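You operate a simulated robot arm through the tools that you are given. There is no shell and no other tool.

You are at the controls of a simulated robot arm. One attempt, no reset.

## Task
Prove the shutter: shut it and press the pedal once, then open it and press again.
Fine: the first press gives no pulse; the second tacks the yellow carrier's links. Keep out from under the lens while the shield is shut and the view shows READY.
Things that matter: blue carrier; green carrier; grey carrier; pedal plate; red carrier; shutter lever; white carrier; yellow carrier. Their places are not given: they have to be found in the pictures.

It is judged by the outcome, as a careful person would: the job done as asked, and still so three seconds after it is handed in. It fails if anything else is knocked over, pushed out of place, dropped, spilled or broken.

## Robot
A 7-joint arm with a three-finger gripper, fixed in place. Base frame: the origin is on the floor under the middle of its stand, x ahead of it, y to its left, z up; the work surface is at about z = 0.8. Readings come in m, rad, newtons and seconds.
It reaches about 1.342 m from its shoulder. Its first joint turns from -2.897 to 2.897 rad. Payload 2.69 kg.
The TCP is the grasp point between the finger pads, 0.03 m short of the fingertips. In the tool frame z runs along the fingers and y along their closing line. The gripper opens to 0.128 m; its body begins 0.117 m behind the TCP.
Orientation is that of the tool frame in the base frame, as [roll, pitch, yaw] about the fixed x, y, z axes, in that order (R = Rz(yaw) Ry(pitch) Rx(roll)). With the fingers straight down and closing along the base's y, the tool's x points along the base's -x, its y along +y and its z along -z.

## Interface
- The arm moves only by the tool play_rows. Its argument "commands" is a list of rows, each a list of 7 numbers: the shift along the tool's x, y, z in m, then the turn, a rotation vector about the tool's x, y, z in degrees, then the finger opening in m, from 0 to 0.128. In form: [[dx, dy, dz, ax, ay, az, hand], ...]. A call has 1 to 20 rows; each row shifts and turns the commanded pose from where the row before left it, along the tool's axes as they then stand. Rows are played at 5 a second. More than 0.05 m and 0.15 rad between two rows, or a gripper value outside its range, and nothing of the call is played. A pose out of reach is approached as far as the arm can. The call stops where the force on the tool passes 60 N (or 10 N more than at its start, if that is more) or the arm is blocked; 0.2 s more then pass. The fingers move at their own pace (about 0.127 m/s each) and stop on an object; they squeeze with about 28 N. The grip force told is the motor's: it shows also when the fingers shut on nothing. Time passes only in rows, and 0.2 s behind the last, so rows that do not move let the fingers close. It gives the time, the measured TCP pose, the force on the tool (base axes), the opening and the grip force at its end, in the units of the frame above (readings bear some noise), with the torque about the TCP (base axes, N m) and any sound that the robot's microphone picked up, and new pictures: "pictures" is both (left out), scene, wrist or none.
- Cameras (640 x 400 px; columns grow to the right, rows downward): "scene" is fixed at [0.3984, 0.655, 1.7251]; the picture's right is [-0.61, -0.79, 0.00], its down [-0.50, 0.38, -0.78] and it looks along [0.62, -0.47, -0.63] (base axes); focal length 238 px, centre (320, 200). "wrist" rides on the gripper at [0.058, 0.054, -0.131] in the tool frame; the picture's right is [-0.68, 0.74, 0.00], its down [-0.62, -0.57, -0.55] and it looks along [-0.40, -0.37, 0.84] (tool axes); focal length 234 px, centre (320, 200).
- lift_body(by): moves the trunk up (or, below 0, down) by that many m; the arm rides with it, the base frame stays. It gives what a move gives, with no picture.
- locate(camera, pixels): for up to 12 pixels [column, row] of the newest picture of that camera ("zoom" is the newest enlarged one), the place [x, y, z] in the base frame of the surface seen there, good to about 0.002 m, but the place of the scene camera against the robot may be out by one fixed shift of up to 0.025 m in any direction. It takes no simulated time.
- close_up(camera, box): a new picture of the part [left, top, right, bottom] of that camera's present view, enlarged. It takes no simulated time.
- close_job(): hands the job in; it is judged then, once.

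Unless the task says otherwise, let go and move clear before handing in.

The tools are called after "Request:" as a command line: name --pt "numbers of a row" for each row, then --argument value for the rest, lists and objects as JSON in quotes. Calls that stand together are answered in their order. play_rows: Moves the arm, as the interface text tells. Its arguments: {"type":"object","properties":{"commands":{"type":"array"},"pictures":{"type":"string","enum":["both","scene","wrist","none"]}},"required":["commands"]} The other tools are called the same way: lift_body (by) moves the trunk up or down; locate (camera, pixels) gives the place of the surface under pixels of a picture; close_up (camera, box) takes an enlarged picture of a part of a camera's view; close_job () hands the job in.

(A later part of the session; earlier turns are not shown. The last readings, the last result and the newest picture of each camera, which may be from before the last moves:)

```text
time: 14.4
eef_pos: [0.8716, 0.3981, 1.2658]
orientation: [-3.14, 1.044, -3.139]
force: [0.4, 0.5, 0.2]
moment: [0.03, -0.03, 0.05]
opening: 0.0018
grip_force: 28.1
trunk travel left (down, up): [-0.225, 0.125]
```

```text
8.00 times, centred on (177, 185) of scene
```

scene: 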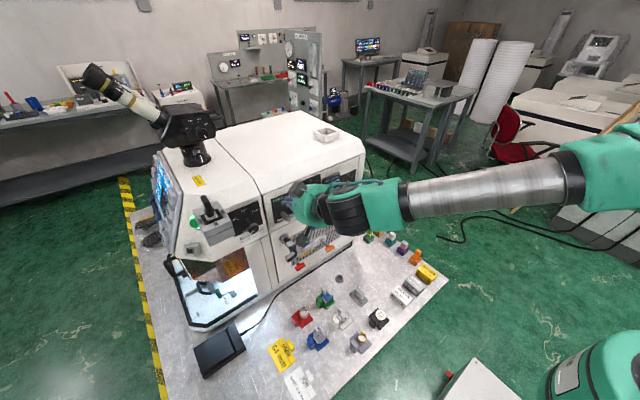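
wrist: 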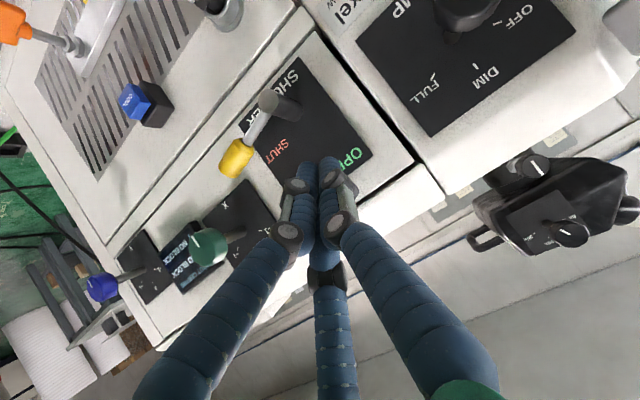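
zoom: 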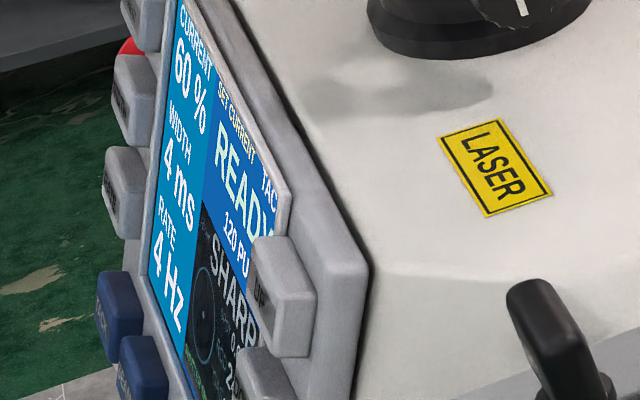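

The lever rests on SHUT (knob at wrist (237,157)), and the screen still reads READY with 120 PU. Next I'll retreat and move to a standoff near the pedal with the fingers tilted 30° from vertical.

Request:
play_rows --pt "0 0 -0.05 0 0 0 0.0" --pt "0 0 -0.05 0 0 0 0.0" --pt "0 0 -0.05 0 0 0 0.0" --pt "0 0 -0.05 0 0 0 0.0" --pt "0 0 0 0 7.5 0 0.0" --pt "0 0 0 0 7.5 0 0.0" --pt "0 0 0 0 7.5 0 0.0" --pt "0 0 0 0 7.5 0 0.0" --pt "0.01495 0.0374 0.02209 0 0 0 0.0" --pt "0.01495 0.0374 0.02209 0 0 0 0.0" --pt "0.01495 0.0374 0.02209 0 0 0 0.0" --pt "0.01495 0.0374 0.02209 0 0 0 0.0" --pt "0.01495 0.0374 0.02209 0 0 0 0.0" --pt "0.01495 0.0374 0.02209 0 0 0 0.0" --pt "0.01495 0.0374 0.02209 0 0 0 0.0" --pt "0.01495 0.0374 0.02209 0 0 0 0.0" --pt "0.01495 0.0374 0.02209 0 0 0 0.0" --pt "0.01495 0.0374 0.02209 0 0 0 0.0"

Request:
close_up --camera "scene" --box '[240, 170, 340, 250]'

Request:
close_up --camera "scene" --box '[140, 150, 220, 220]'

```text
time: 18.2
eef_pos: [0.6797, 0.773, 1.1021]
orientation: [-3.141, 0.521, -3.141]
force: [-0.6, 0.0, 1.1]
moment: [-0.01, 0.01, -0.02]
opening: 0.0021
grip_force: 27.4
trunk travel left (down, up): [-0.225, 0.125]
```

scene: 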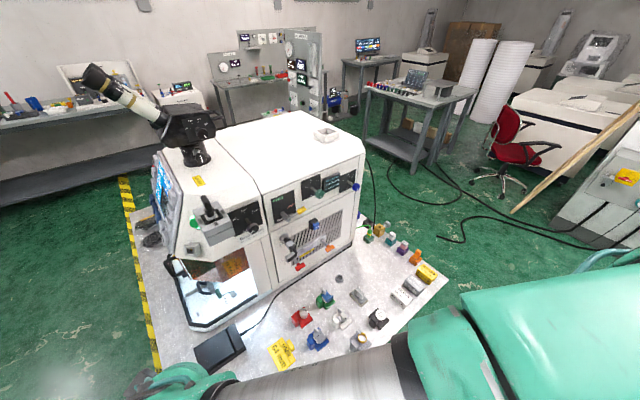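
wrist: 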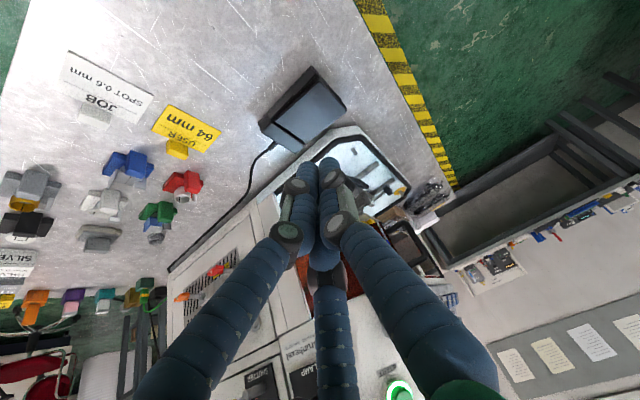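

```text
5.00 times, centred on (290, 210) of scene
```

zoom: 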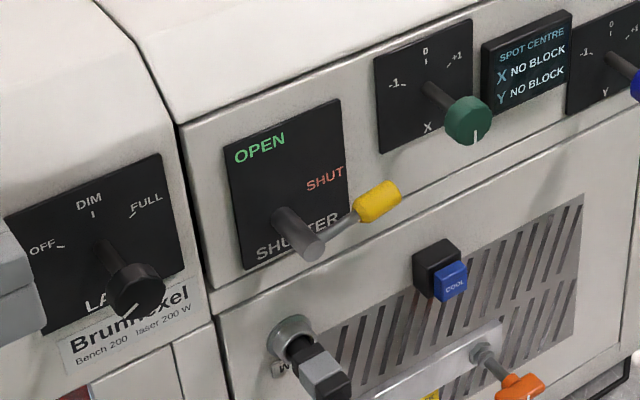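

```text
5.71 times, centred on (180, 185) of scene
```

zoom: 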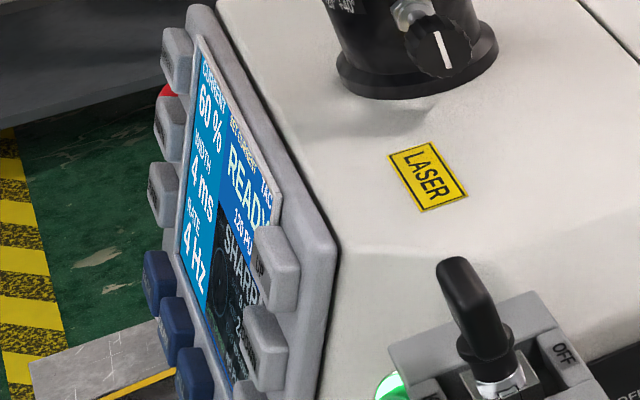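

The lever is clearly at SHUT. Next I'll measure the pedal plate from this closer viewpoint, where it appears near wrist (305,105).

Request:
close_up --camera "wrist" --box '[250, 55, 362, 160]'

Request:
locate --camera "wrist" --pixels '[[312, 78], [340, 105], [310, 135], [280, 110], [308, 100], [320, 100], [325, 108], [332, 103], [300, 110], [296, 128], [262, 122], [290, 140]]'

```text
3.81 times, centred on (306, 108) of wrist
```

zoom: 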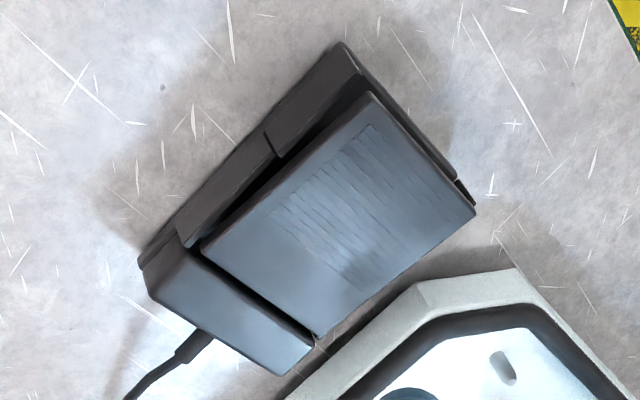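

```text
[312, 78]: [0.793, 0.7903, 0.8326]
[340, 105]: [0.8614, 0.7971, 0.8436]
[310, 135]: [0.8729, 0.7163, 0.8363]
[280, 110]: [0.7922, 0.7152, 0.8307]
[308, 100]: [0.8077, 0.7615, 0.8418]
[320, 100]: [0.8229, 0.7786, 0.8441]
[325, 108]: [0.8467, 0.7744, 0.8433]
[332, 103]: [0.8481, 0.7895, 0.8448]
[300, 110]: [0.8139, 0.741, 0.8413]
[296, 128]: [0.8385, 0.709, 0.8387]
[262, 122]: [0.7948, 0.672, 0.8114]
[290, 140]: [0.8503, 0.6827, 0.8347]
```

The plate hinges at y≈0.70 and its free end is at y≈0.80, with the top at z≈0.8435 around (0.838, 0.77). I'll move to just above it.

Request:
play_rows --pt "-0.01316 -0.001 0.0404 0 0 0 0.0" --pt "-0.01316 -0.001 0.0404 0 0 0 0.0" --pt "-0.01316 -0.001 0.0404 0 0 0 0.0" --pt "-0.01316 -0.001 0.0404 0 0 0 0.0" --pt "-0.01316 -0.001 0.0404 0 0 0 0.0"

Request:
close_up --camera "wrist" --box '[230, 60, 390, 220]'

Request:
close_up --camera "scene" --box '[150, 280, 290, 400]'

```text
time: 19.4
eef_pos: [0.8392, 0.7687, 0.9586]
orientation: [-3.14, 0.521, -3.14]
force: [1.3, -1.0, 0.8]
moment: [-0.03, 0.02, -0.01]
opening: 0.0024
grip_force: 28.0
trunk travel left (down, up): [-0.225, 0.125]
```

scene: 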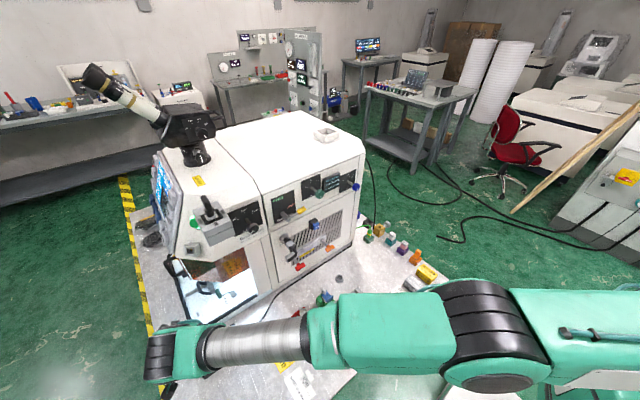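
wrist: 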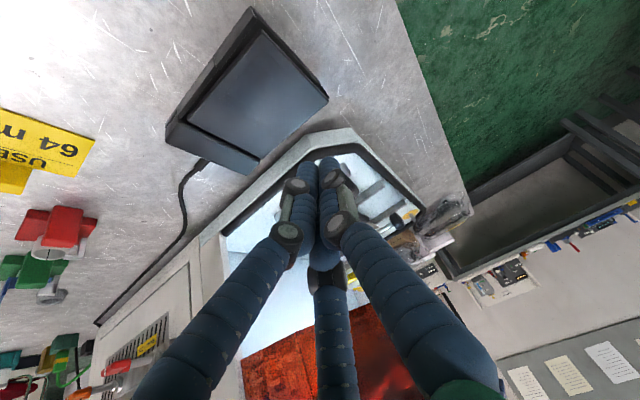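

```text
2.50 times, centred on (310, 140) of wrist
```

zoom: 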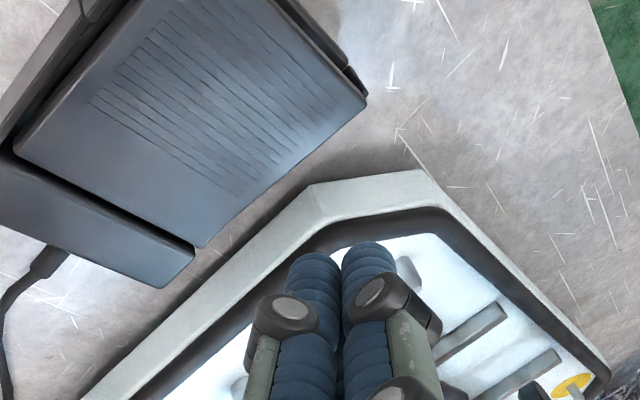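

```text
3.33 times, centred on (220, 340) of scene
```

zoom: 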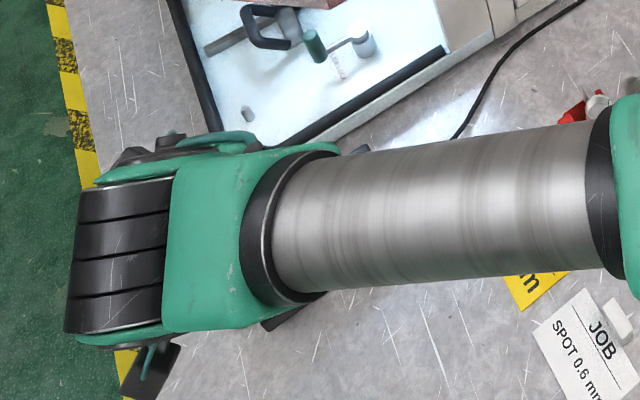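

The fist is above the pedal, though parallax makes the tips look further forward than they are. I'll come down to a small gap above the plate, pulling back 12 mm in x to stay off the chamber rim.

Request:
play_rows --pt "0.01323 0 0.0149 0 0 0 0.0" --pt "0.01323 0 0.0149 0 0 0 0.0" --pt "0.01323 0 0.0149 0 0 0 0.0"

Request:
close_up --camera "wrist" --box '[230, 60, 390, 220]'

```text
time: 20.2
eef_pos: [0.8255, 0.7684, 0.9007]
orientation: [-3.141, 0.522, 3.141]
force: [0.2, 0.6, 0.0]
moment: [0.0, 0.05, -0.01]
opening: 0.0022
grip_force: 28.4
trunk travel left (down, up): [-0.225, 0.125]
```

scene: 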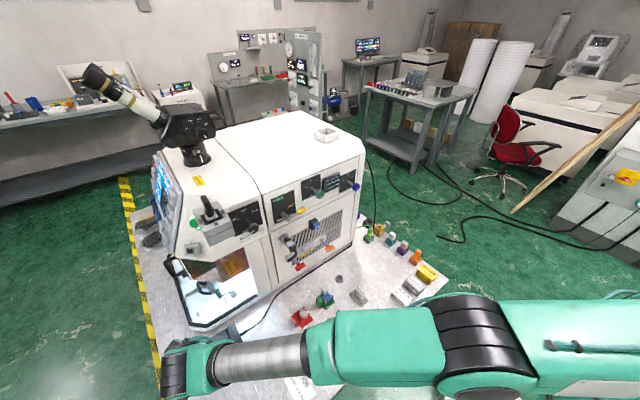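
wrist: 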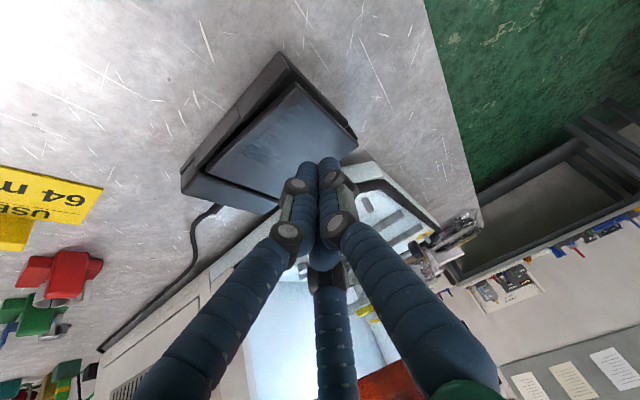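

```text
2.50 times, centred on (310, 140) of wrist
```

zoom: 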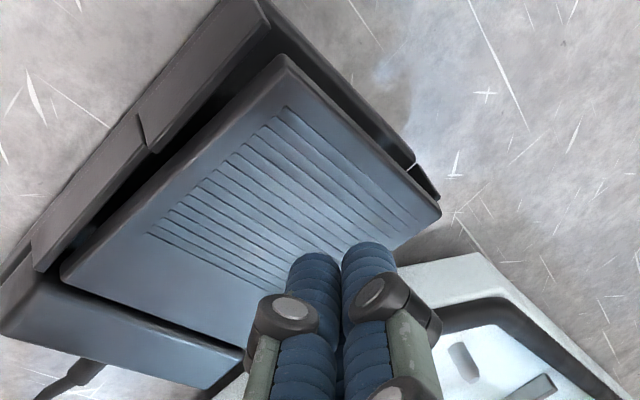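

The tips appear near the plate's far edge. I'll measure where the fingertip surfaces actually are.

Request:
locate --camera "wrist" --pixels '[[308, 162], [308, 166], [308, 172], [330, 160], [330, 166], [305, 158], [300, 150], [325, 150], [345, 150], [318, 165], [350, 158], [290, 160]]'

```text
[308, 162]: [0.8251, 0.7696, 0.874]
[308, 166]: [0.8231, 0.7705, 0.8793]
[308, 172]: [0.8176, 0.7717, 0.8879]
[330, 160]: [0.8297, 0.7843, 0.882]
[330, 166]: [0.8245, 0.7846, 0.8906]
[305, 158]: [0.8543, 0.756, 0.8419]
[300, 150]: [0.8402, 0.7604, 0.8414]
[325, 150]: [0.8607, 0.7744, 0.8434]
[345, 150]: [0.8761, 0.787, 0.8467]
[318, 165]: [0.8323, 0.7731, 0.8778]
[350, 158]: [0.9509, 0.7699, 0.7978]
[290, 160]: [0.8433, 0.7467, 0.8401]
```

The tip underside is around z≈0.868 at (0.828,0.77), centred on the plate, so contact should come at TCP z≈0.873. I'll descend to just short of contact.

Request:
play_rows --pt "0.0025 0 0.00433 0 0 0 0.0" --pt "0.0025 0 0.00433 0 0 0 0.0" --pt "0.0025 0 0.00433 0 0 0 0.0" --pt "0.0025 0 0.00433 0 0 0 0.0"

Request:
close_up --camera "wrist" --box '[230, 60, 390, 220]'

Request:
close_up --camera "scene" --box '[140, 150, 220, 220]'

```text
time: 21.2
eef_pos: [0.827, 0.7688, 0.8806]
orientation: [-3.141, 0.52, 3.142]
force: [-0.6, -0.2, 0.0]
moment: [-0.04, 0.0, 0.05]
opening: 0.002
grip_force: 28.1
trunk travel left (down, up): [-0.225, 0.125]
```

scene: 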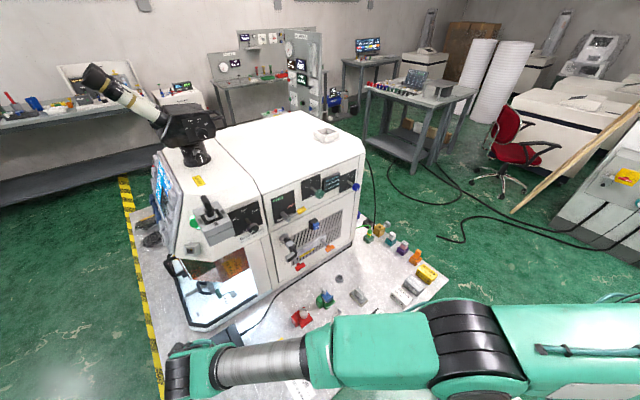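
wrist: 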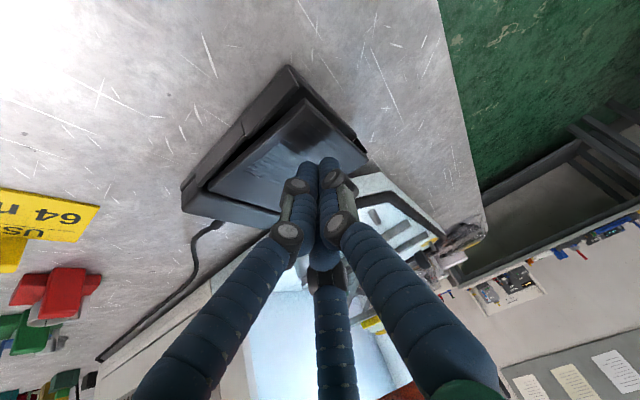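

```text
2.50 times, centred on (310, 140) of wrist
```

zoom: 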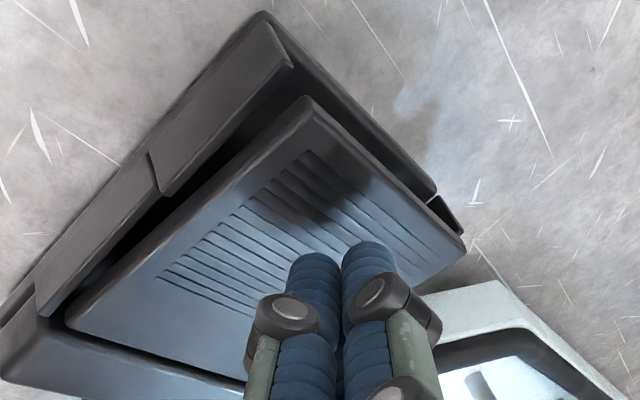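

```text
5.71 times, centred on (180, 185) of scene
```

zoom: 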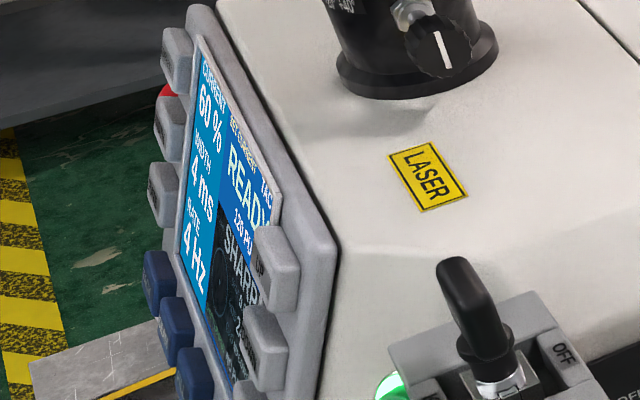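

Everything is in place, with the shutter SHUT and the screen READY at 120 PU. First press: I'll push down in small steps and watch force and sound.

Request:
play_rows --pt "0.0025 0 0.00433 0 0 0 0.0" --pt "0.0025 0 0.00433 0 0 0 0.0" --pt "0.0025 0 0.00433 0 0 0 0.0"

Request:
close_up --camera "wrist" --box '[230, 60, 390, 220]'

Request:
close_up --camera "scene" --box '[140, 150, 220, 220]'

```text
time: 22.0
eef_pos: [0.8264, 0.7688, 0.8672]
orientation: [3.141, 0.521, -3.142]
force: [0.5, 2.6, 5.9]
moment: [0.02, 0.04, 0.03]
opening: 0.002
grip_force: 27.8
trunk travel left (down, up): [-0.225, 0.125]
```

scene: 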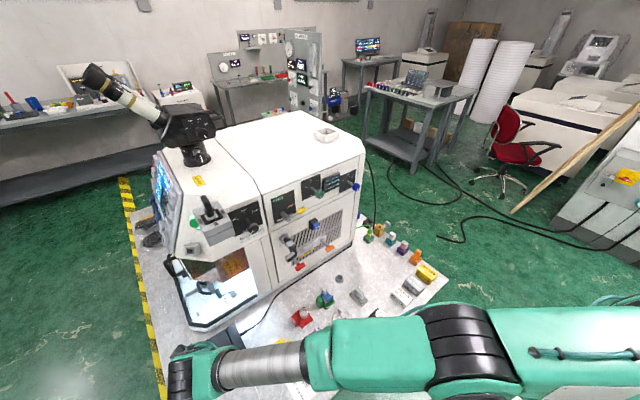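
wrist: 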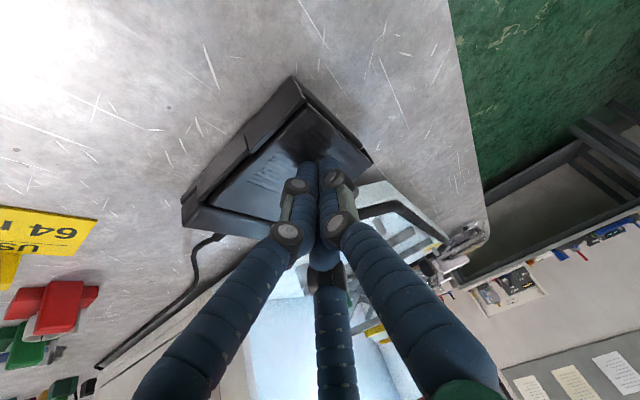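

```text
2.50 times, centred on (310, 140) of wrist
```

zoom: 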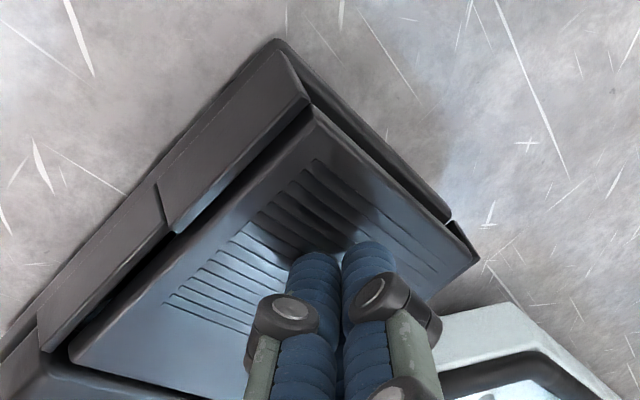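

```text
5.71 times, centred on (180, 185) of scene
```

zoom: 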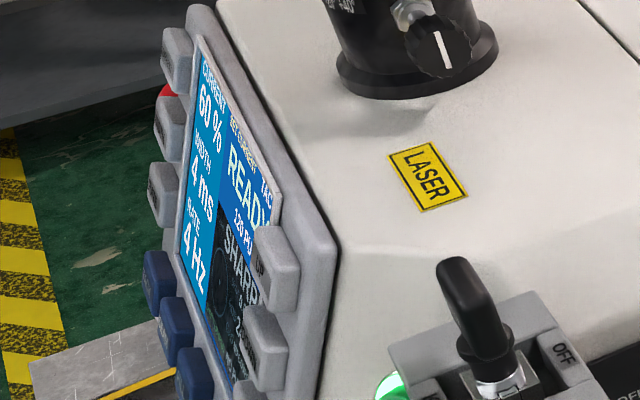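

There's contact at about 6 N with the plate slightly down and no click yet. I'll continue down in the same press.

Request:
play_rows --pt "0.002 0 0.00346 0 0 0 0.0" --pictures "wrist"

```text
time: 22.4
eef_pos: [0.825, 0.7679, 0.8645]
orientation: [3.141, 0.52, -3.141]
force: [1.6, 2.2, 7.9]
moment: [0.04, -0.02, 0.03]
opening: 0.0023
grip_force: 28.0
trunk travel left (down, up): [-0.225, 0.125]
heard: click
```

wrist: 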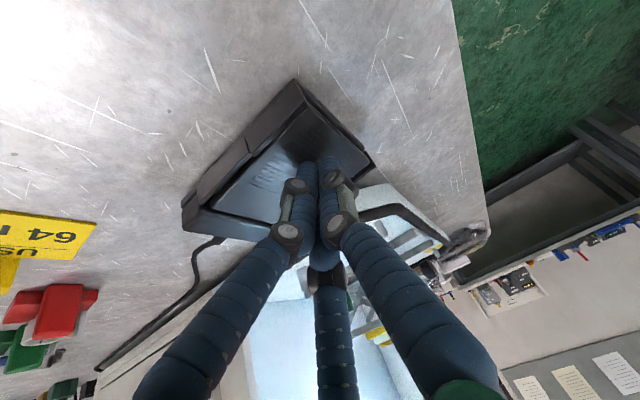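

I heard a click, so the pedal switch closed, and there was no pulse sound. I'll check the screen before releasing.

Request:
close_up --camera "scene" --box '[145, 160, 193, 210]'

Request:
close_up --camera "scene" --box '[240, 170, 340, 250]'

```text
8.00 times, centred on (169, 185) of scene
```

zoom: 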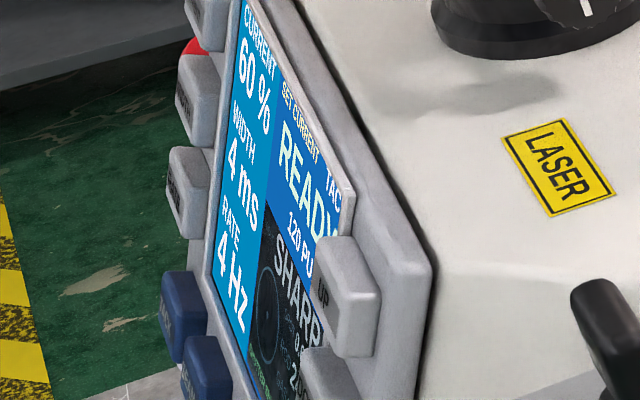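

```text
5.00 times, centred on (290, 210) of scene
```

zoom: 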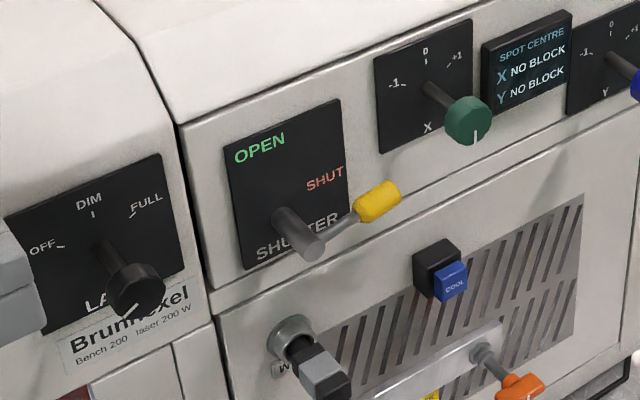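

The counter still shows 120 PU with the shutter shut, so the first press gave no pulse. I'll release the pedal and back off to the standoff.

Request:
play_rows --pt "-0.02 0 -0.03464 0 0 0 0.0" --pt "-0.02 0 -0.03464 0 0 0 0.0" --pt "-0.02 0 -0.03464 0 0 0 0.0"

Request:
close_up --camera "scene" --box '[145, 160, 193, 210]'

Request:
close_up --camera "wrist" --box '[150, 0, 390, 180]'

```text
time: 23.2
eef_pos: [0.8253, 0.7691, 0.9809]
orientation: [-3.139, 0.519, -3.139]
force: [-0.5, -0.1, -0.6]
moment: [0.03, -0.05, 0.02]
opening: 0.0022
grip_force: 28.6
trunk travel left (down, up): [-0.225, 0.125]
```

scene: 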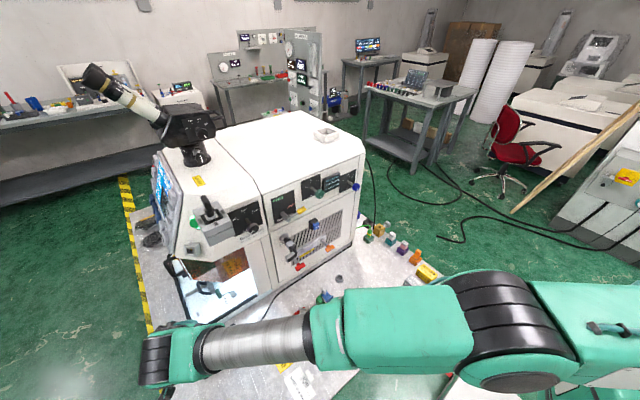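
wrist: 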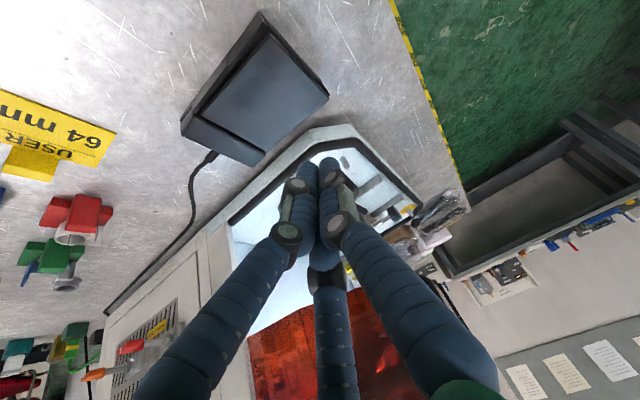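

```text
8.00 times, centred on (169, 185) of scene
```

zoom: 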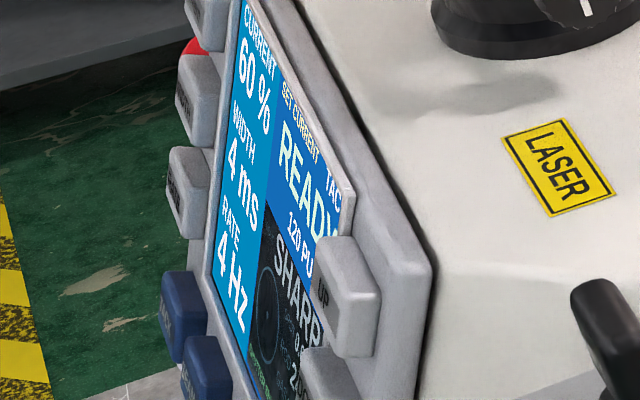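

```text
2.22 times, centred on (270, 90) of wrist
```

zoom: 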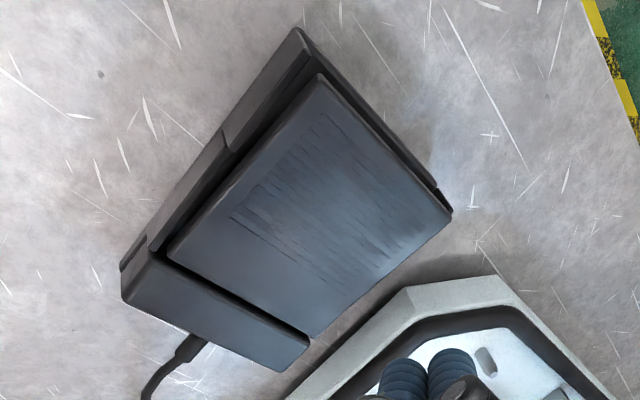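

The pedal is released and intact, and the counter is unchanged. Now I'll travel back to a standoff in front of and below the lever so I can push it up to OPEN.

Request:
play_rows --pt "0.0166 0 -0.0373 0 0 0 0.0" --pt "0.0166 0 -0.0373 0 0 0 0.0" --pt "0.0166 0 -0.0373 0 0 0 0.0" --pt "0.0166 0 -0.0373 0 0 0 0.0" --pt "0.0166 0 -0.0373 0 0 0 0.0" --pt "0 0 0 0 -7.5 0 0.0" --pt "0 0 0 0 -7.5 0 0.0" --pt "0 0 0 0 -7.5 0 0.0" --pt "0 0 0 0 -7.5 0 0.0" --pt "-0.0055 -0.0452 0.00067 0 0 0 0.0" --pt "-0.0055 -0.0452 0.00067 0 0 0 0.0" --pt "-0.0055 -0.0452 0.00067 0 0 0 0.0" --pt "-0.0055 -0.0452 0.00067 0 0 0 0.0" --pt "-0.0055 -0.0452 0.00067 0 0 0 0.0" --pt "-0.0055 -0.0452 0.00067 0 0 0 0.0" --pt "-0.0055 -0.0452 0.00067 0 0 0 0.0" --pt "-0.0055 -0.0452 0.00067 0 0 0 0.0" --pt "-0.0055 -0.0452 0.00067 0 0 0 0.0"

Request:
close_up --camera "wrist" --box '[200, 60, 400, 220]'

```text
time: 27.0
eef_pos: [0.6911, 0.3604, 1.1422]
orientation: [-3.141, 1.045, -3.139]
force: [0.6, 0.9, -0.5]
moment: [-0.02, 0.02, -0.04]
opening: 0.0023
grip_force: 27.8
trunk travel left (down, up): [-0.225, 0.125]
```

scene: 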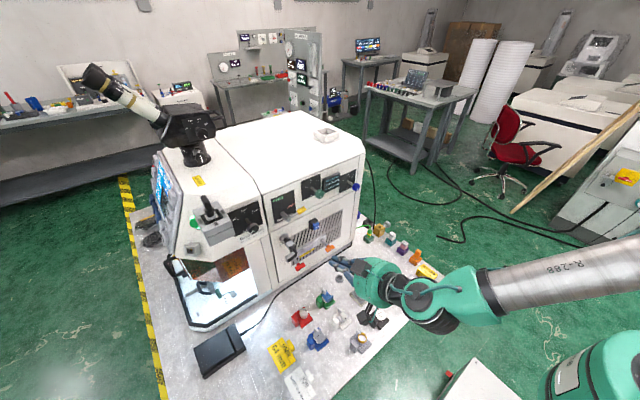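
wrist: 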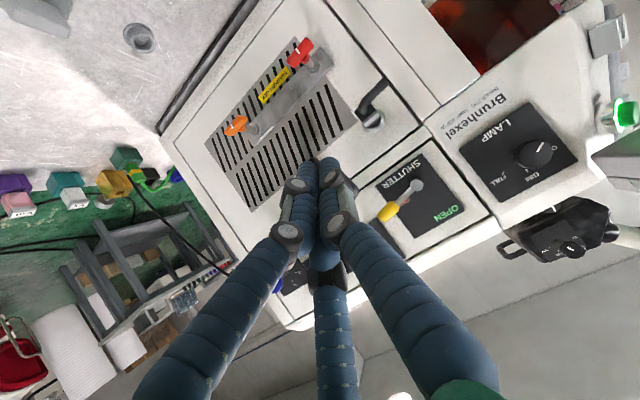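

```text
2.50 times, centred on (300, 140) of wrist
```

zoom: 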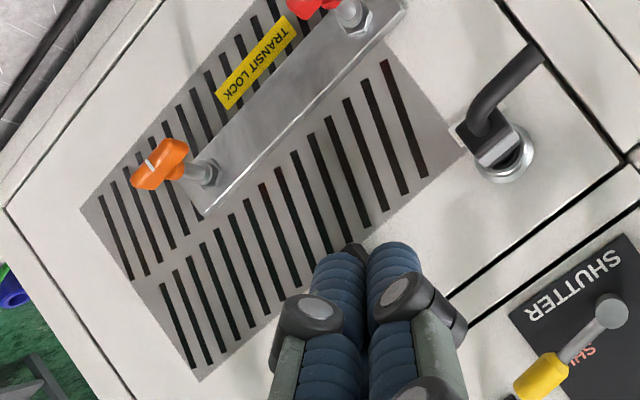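

The lever and the COOL and CAM fittings are in view. I'll measure them once more before sliding the fist in under the knob.

Request:
locate --camera "wrist" --pixels '[[416, 185], [405, 194], [395, 203], [387, 212], [380, 218], [364, 120], [372, 92], [352, 118], [300, 168], [345, 165], [320, 150], [310, 158]]'

```text
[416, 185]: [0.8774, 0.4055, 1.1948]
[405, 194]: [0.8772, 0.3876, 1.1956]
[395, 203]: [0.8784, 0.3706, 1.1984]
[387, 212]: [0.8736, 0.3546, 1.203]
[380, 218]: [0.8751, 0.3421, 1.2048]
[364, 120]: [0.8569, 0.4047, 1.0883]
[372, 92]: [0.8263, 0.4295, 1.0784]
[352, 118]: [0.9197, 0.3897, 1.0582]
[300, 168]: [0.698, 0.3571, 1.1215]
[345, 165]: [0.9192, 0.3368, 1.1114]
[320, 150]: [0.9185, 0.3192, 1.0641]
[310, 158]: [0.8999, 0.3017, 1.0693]
```

The lever points right at about 81°, with the knob centre near (y 0.358, z 1.202). I'll slide the fist in below it at z≈1.15.

Request:
play_rows --pt "-0.0238 0.00115 0.03735 0 0 0 0.0" --pt "-0.0238 0.00115 0.03735 0 0 0 0.0" --pt "-0.0238 0.00115 0.03735 0 0 0 0.0" --pt "-0.0238 0.00115 0.03735 0 0 0 0.0"

Request:
close_up --camera "wrist" --box '[240, 60, 440, 220]'

Request:
close_up --camera "scene" --box '[240, 170, 340, 250]'

```text
time: 28.0
eef_pos: [0.8683, 0.3664, 1.1483]
orientation: [-3.141, 1.043, -3.14]
force: [-0.8, -0.2, 0.2]
moment: [0.02, -0.06, 0.02]
opening: 0.0023
grip_force: 27.5
trunk travel left (down, up): [-0.225, 0.125]
```

scene: 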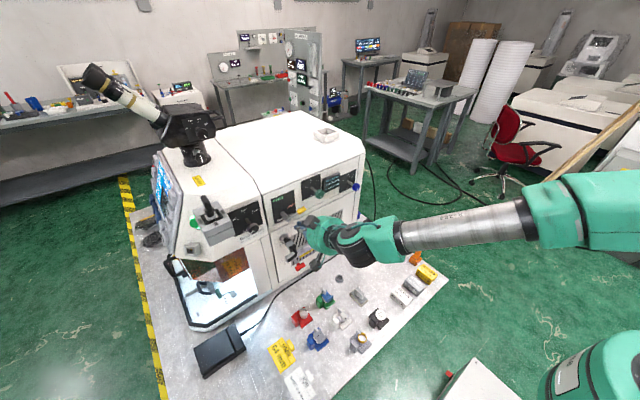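
wrist: 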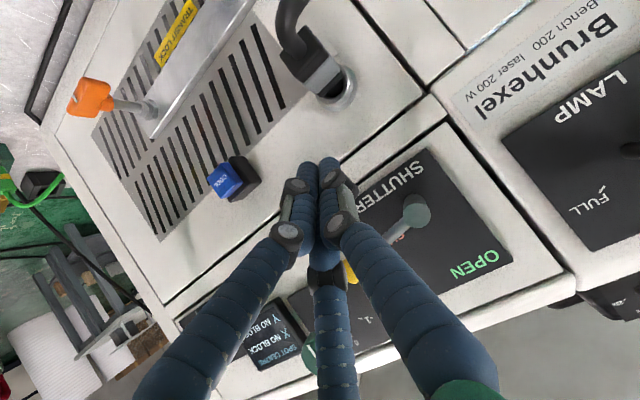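

```text
2.50 times, centred on (340, 140) of wrist
```

zoom: 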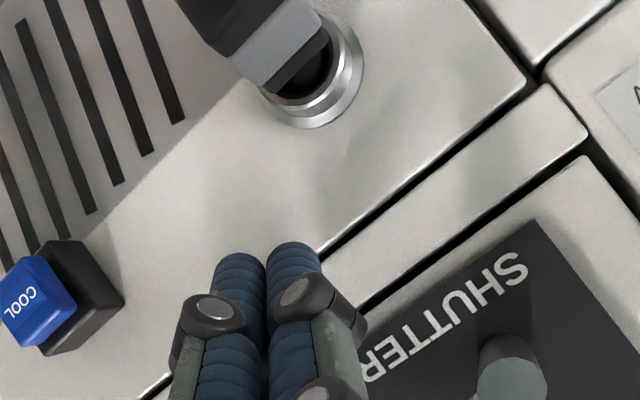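

```text
5.00 times, centred on (290, 210) of scene
```

zoom: 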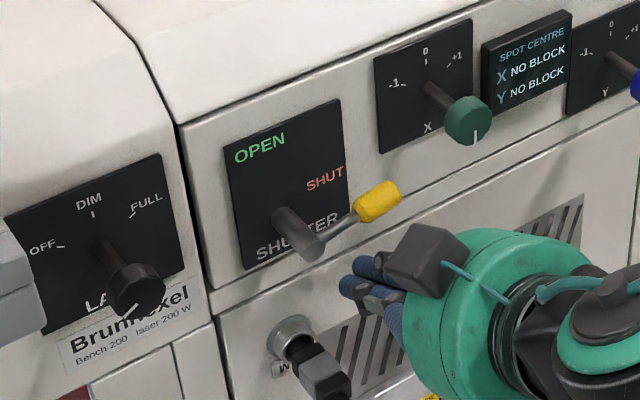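

The fist is just below the yellow knob and clear of COOL and CAM. I'll push upward along the arc.

Request:
play_rows --pt "-0.00927 -0.0037 -0.00535 0 0 0 0.0" --pt "-0.00927 -0.0037 -0.00535 0 0 0 0.0" --pt "-0.00927 -0.0037 -0.00535 0 0 0 0.0" --pt "-0.00866 -0.0015 -0.005 0 0 0 0.0" --pt "-0.00866 -0.0015 -0.005 0 0 0 0.0" --pt "-0.0065 0.0005 -0.00375 0 0 0 0.0" --pt "-0.0065 0.0005 -0.00375 0 0 0 0.0"

Request:
close_up --camera "wrist" --box '[220, 60, 420, 220]'

Request:
close_up --camera "scene" --box '[240, 170, 340, 250]'

```text
time: 29.6
eef_pos: [0.8693, 0.3531, 1.2166]
orientation: [3.141, 1.044, -3.141]
force: [0.4, 0.0, 0.2]
moment: [0.03, -0.01, -0.02]
opening: 0.0024
grip_force: 28.0
trunk travel left (down, up): [-0.225, 0.125]
```

scene: 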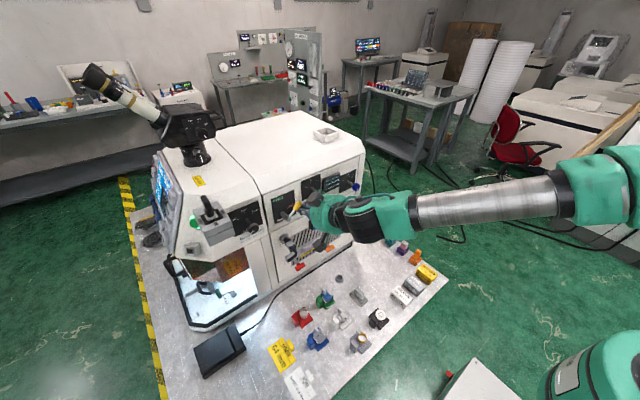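
wrist: 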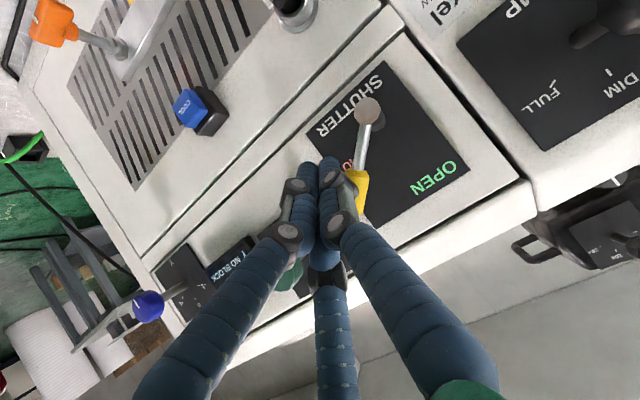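

```text
2.50 times, centred on (320, 140) of wrist
```

zoom: 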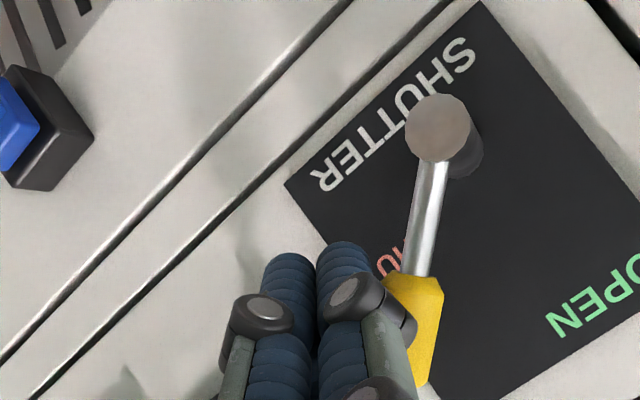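

```text
5.00 times, centred on (290, 210) of scene
```

zoom: 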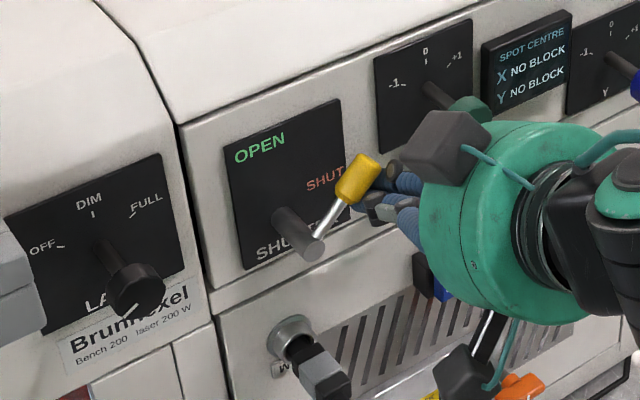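

The lever is at about 45° and rising with almost no force. I'll continue along the arc toward vertical.

Request:
play_rows --pt "-0.00541 0.0025 -0.00313 0 0 0 0.0" --pt "-0.00541 0.0025 -0.00313 0 0 0 0.0" --pt "-0.00541 0.0045 -0.00313 0 0 0 0.0" --pt "-0.00541 0.0045 -0.00313 0 0 0 0.0" --pt "-0.00411 0.006 -0.00238 0 0 0 0.0"

Request:
close_up --camera "wrist" --box '[220, 60, 420, 220]'

Request:
close_up --camera "scene" --box '[240, 170, 340, 250]'

```text
time: 30.8
eef_pos: [0.8689, 0.3725, 1.2459]
orientation: [-3.14, 1.044, 3.141]
force: [0.5, -0.9, -0.9]
moment: [-0.03, -0.01, -0.02]
opening: 0.0021
grip_force: 27.7
trunk travel left (down, up): [-0.225, 0.125]
```

scene: 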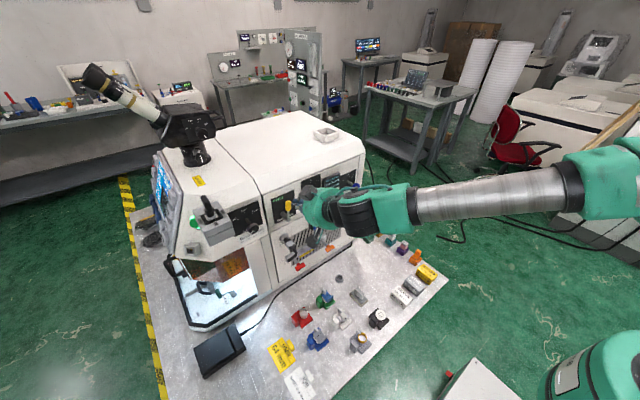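
wrist: 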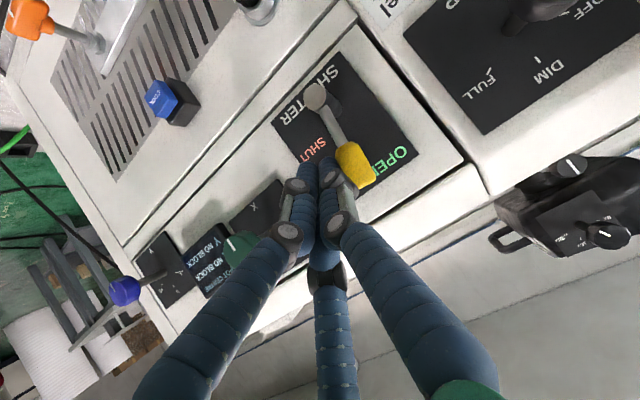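

```text
2.50 times, centred on (320, 140) of wrist
```

zoom: 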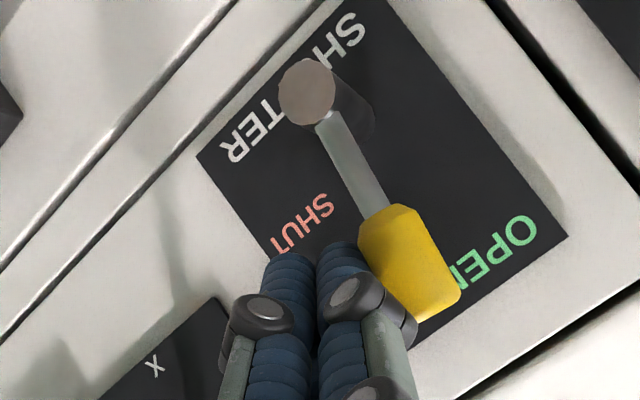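

```text
5.00 times, centred on (290, 210) of scene
```

zoom: 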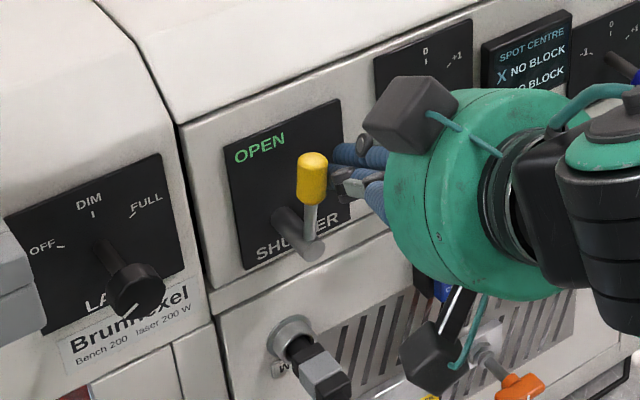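

Request:
locate --camera "wrist" --pixels '[[315, 97], [325, 115], [340, 140], [348, 155], [355, 170], [358, 180]]'

```text
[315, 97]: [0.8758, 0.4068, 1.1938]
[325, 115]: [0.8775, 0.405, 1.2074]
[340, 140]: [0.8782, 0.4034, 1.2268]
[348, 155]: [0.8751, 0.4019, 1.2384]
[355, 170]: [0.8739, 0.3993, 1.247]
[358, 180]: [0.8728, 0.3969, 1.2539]
```

The lever is about 8° short of vertical. I'll push a little further left until it meets its OPEN stop.

Request:
play_rows --pt "0 0.005 0 0 0 0 0.0" --pt "0 0.005 0 0 0 0 0.0" --pictures "wrist"

Request:
close_up --camera "wrist" --box '[220, 60, 420, 220]'

```text
time: 31.4
eef_pos: [0.8692, 0.3794, 1.2458]
orientation: [-3.14, 1.043, 3.14]
force: [-2.7, -19.3, 3.6]
moment: [-0.03, -0.1, -0.18]
opening: 0.0022
grip_force: 27.8
trunk travel left (down, up): [-0.225, 0.125]
```

wrist: 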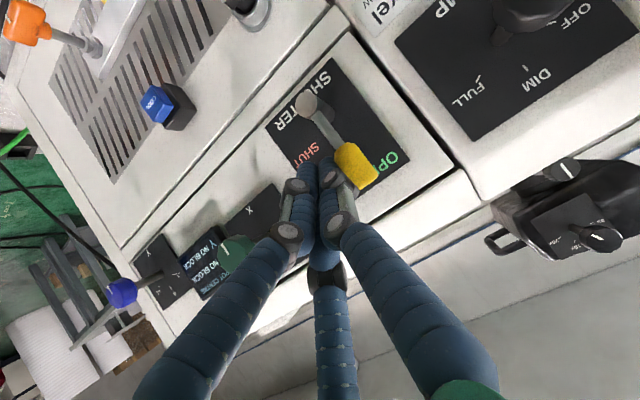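

```text
2.50 times, centred on (320, 140) of wrist
```

zoom: 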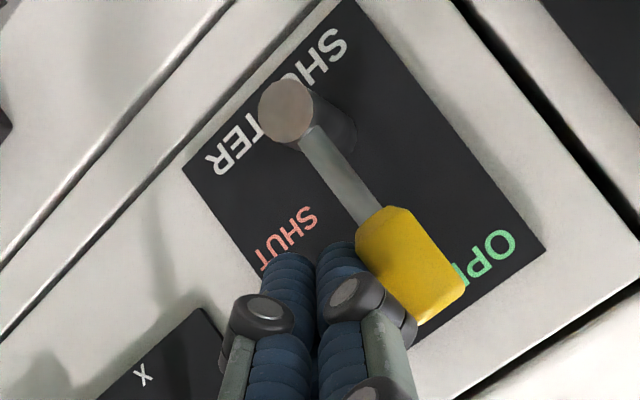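

The y force jumped to −19 N, so the lever is on its OPEN stop. I'll measure the angle, then back off to the right and out.

Request:
locate --camera "wrist" --pixels '[[307, 104], [320, 125], [333, 145], [343, 155], [352, 170], [356, 180]]'

Request:
play_rows --pt "0 -0.01 0 0 0 0 0.0" --pt "0 -0.01 0 0 0 0 0.0" --pt "0 0 -0.04 0 0 0 0.0" --pt "0 0 -0.05 0 0 0 0.0" --pt "0 0 -0.05 0 0 0 0.0"

Request:
close_up --camera "wrist" --box '[240, 60, 440, 220]'

Request:
close_up --camera "scene" --box '[240, 170, 340, 250]'

```text
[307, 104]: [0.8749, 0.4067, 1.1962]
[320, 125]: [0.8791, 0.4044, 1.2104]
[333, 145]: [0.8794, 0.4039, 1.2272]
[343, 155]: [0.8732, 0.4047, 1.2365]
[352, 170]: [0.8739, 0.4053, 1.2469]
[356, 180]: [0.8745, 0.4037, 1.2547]
```

```text
time: 32.6
eef_pos: [0.7495, 0.3628, 1.3164]
orientation: [-3.141, 1.044, 3.141]
force: [0.0, -0.3, -0.2]
moment: [-0.03, -0.02, 0.02]
opening: 0.0019
grip_force: 28.5
trunk travel left (down, up): [-0.225, 0.125]
```

scene: 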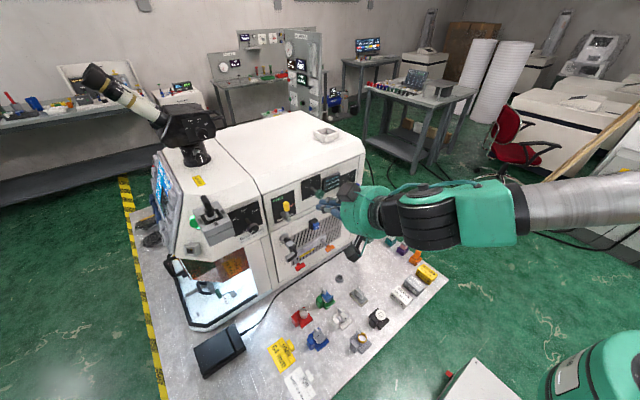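
wrist: 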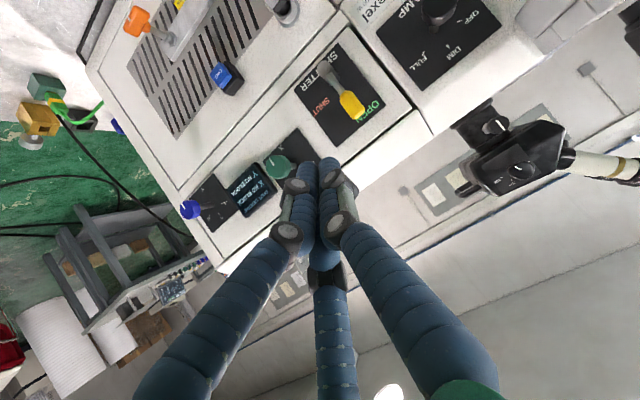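

```text
2.50 times, centred on (340, 140) of wrist
```

zoom: 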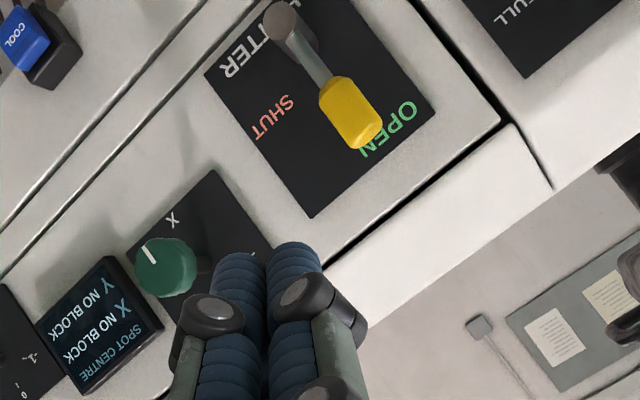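

```text
5.00 times, centred on (290, 210) of scene
```

zoom: 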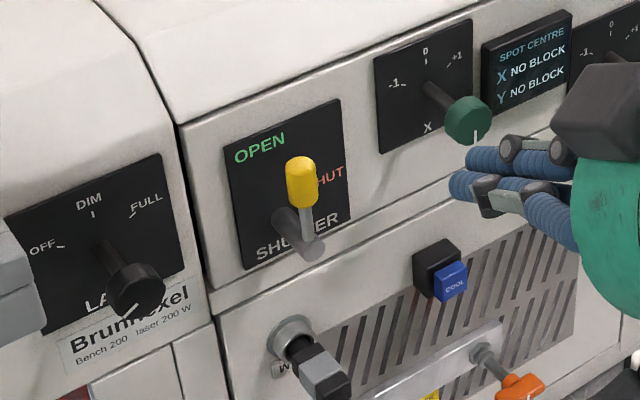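

The lever points up again. I'll take the same close-up as at the start to compare its angle, and check the screen.

Request:
close_up --camera "scene" --box '[262, 180, 310, 240]'

Request:
close_up --camera "scene" --box '[145, 160, 193, 210]'

Request:
close_up --camera "scene" --box '[145, 180, 193, 210]'

```text
6.67 times, centred on (286, 210) of scene
```

zoom: 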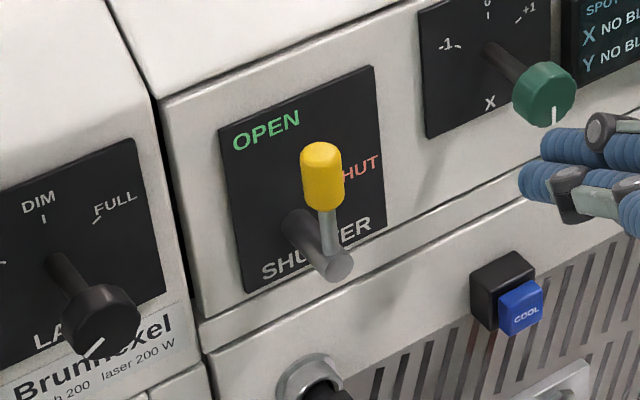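

```text
8.00 times, centred on (169, 185) of scene
```

zoom: 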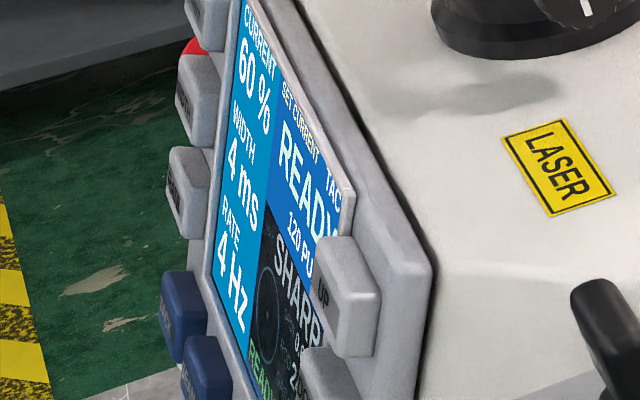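

```text
13.33 times, centred on (169, 195) of scene
```

zoom: 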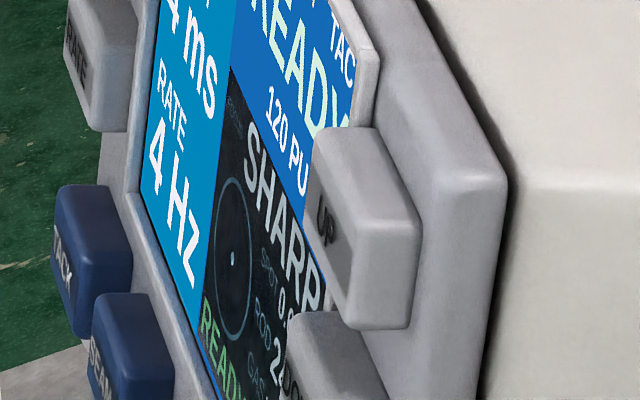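

The lever angle matches the start image exactly, and the green READY is back in the view. Before firing I'd like a fuller look at the view panel, so I'll locate the screen to see whether a wrist view is possible.

Request:
locate --camera "scene" --pixels '[[160, 165], [165, 180], [170, 190], [163, 200], [172, 205], [160, 210], [186, 198], [178, 180], [175, 215], [181, 225], [190, 215], [184, 236]]'

Request:
close_up --camera "scene" --box '[140, 190, 204, 250]'

```text
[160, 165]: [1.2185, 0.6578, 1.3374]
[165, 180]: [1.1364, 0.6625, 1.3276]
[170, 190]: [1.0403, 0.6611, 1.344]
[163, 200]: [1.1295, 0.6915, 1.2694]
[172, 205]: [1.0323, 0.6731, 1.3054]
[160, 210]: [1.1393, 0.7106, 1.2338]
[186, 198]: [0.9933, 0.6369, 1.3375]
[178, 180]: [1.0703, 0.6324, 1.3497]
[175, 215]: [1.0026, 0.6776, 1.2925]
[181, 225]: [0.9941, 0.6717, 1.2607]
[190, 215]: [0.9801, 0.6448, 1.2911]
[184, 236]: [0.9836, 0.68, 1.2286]
```

```text
6.67 times, centred on (172, 220) of scene
```

zoom: 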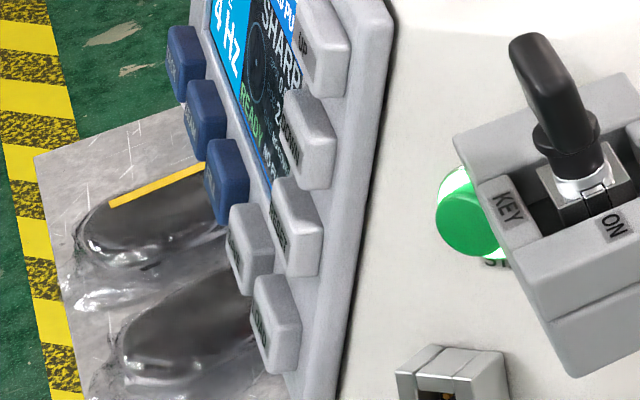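

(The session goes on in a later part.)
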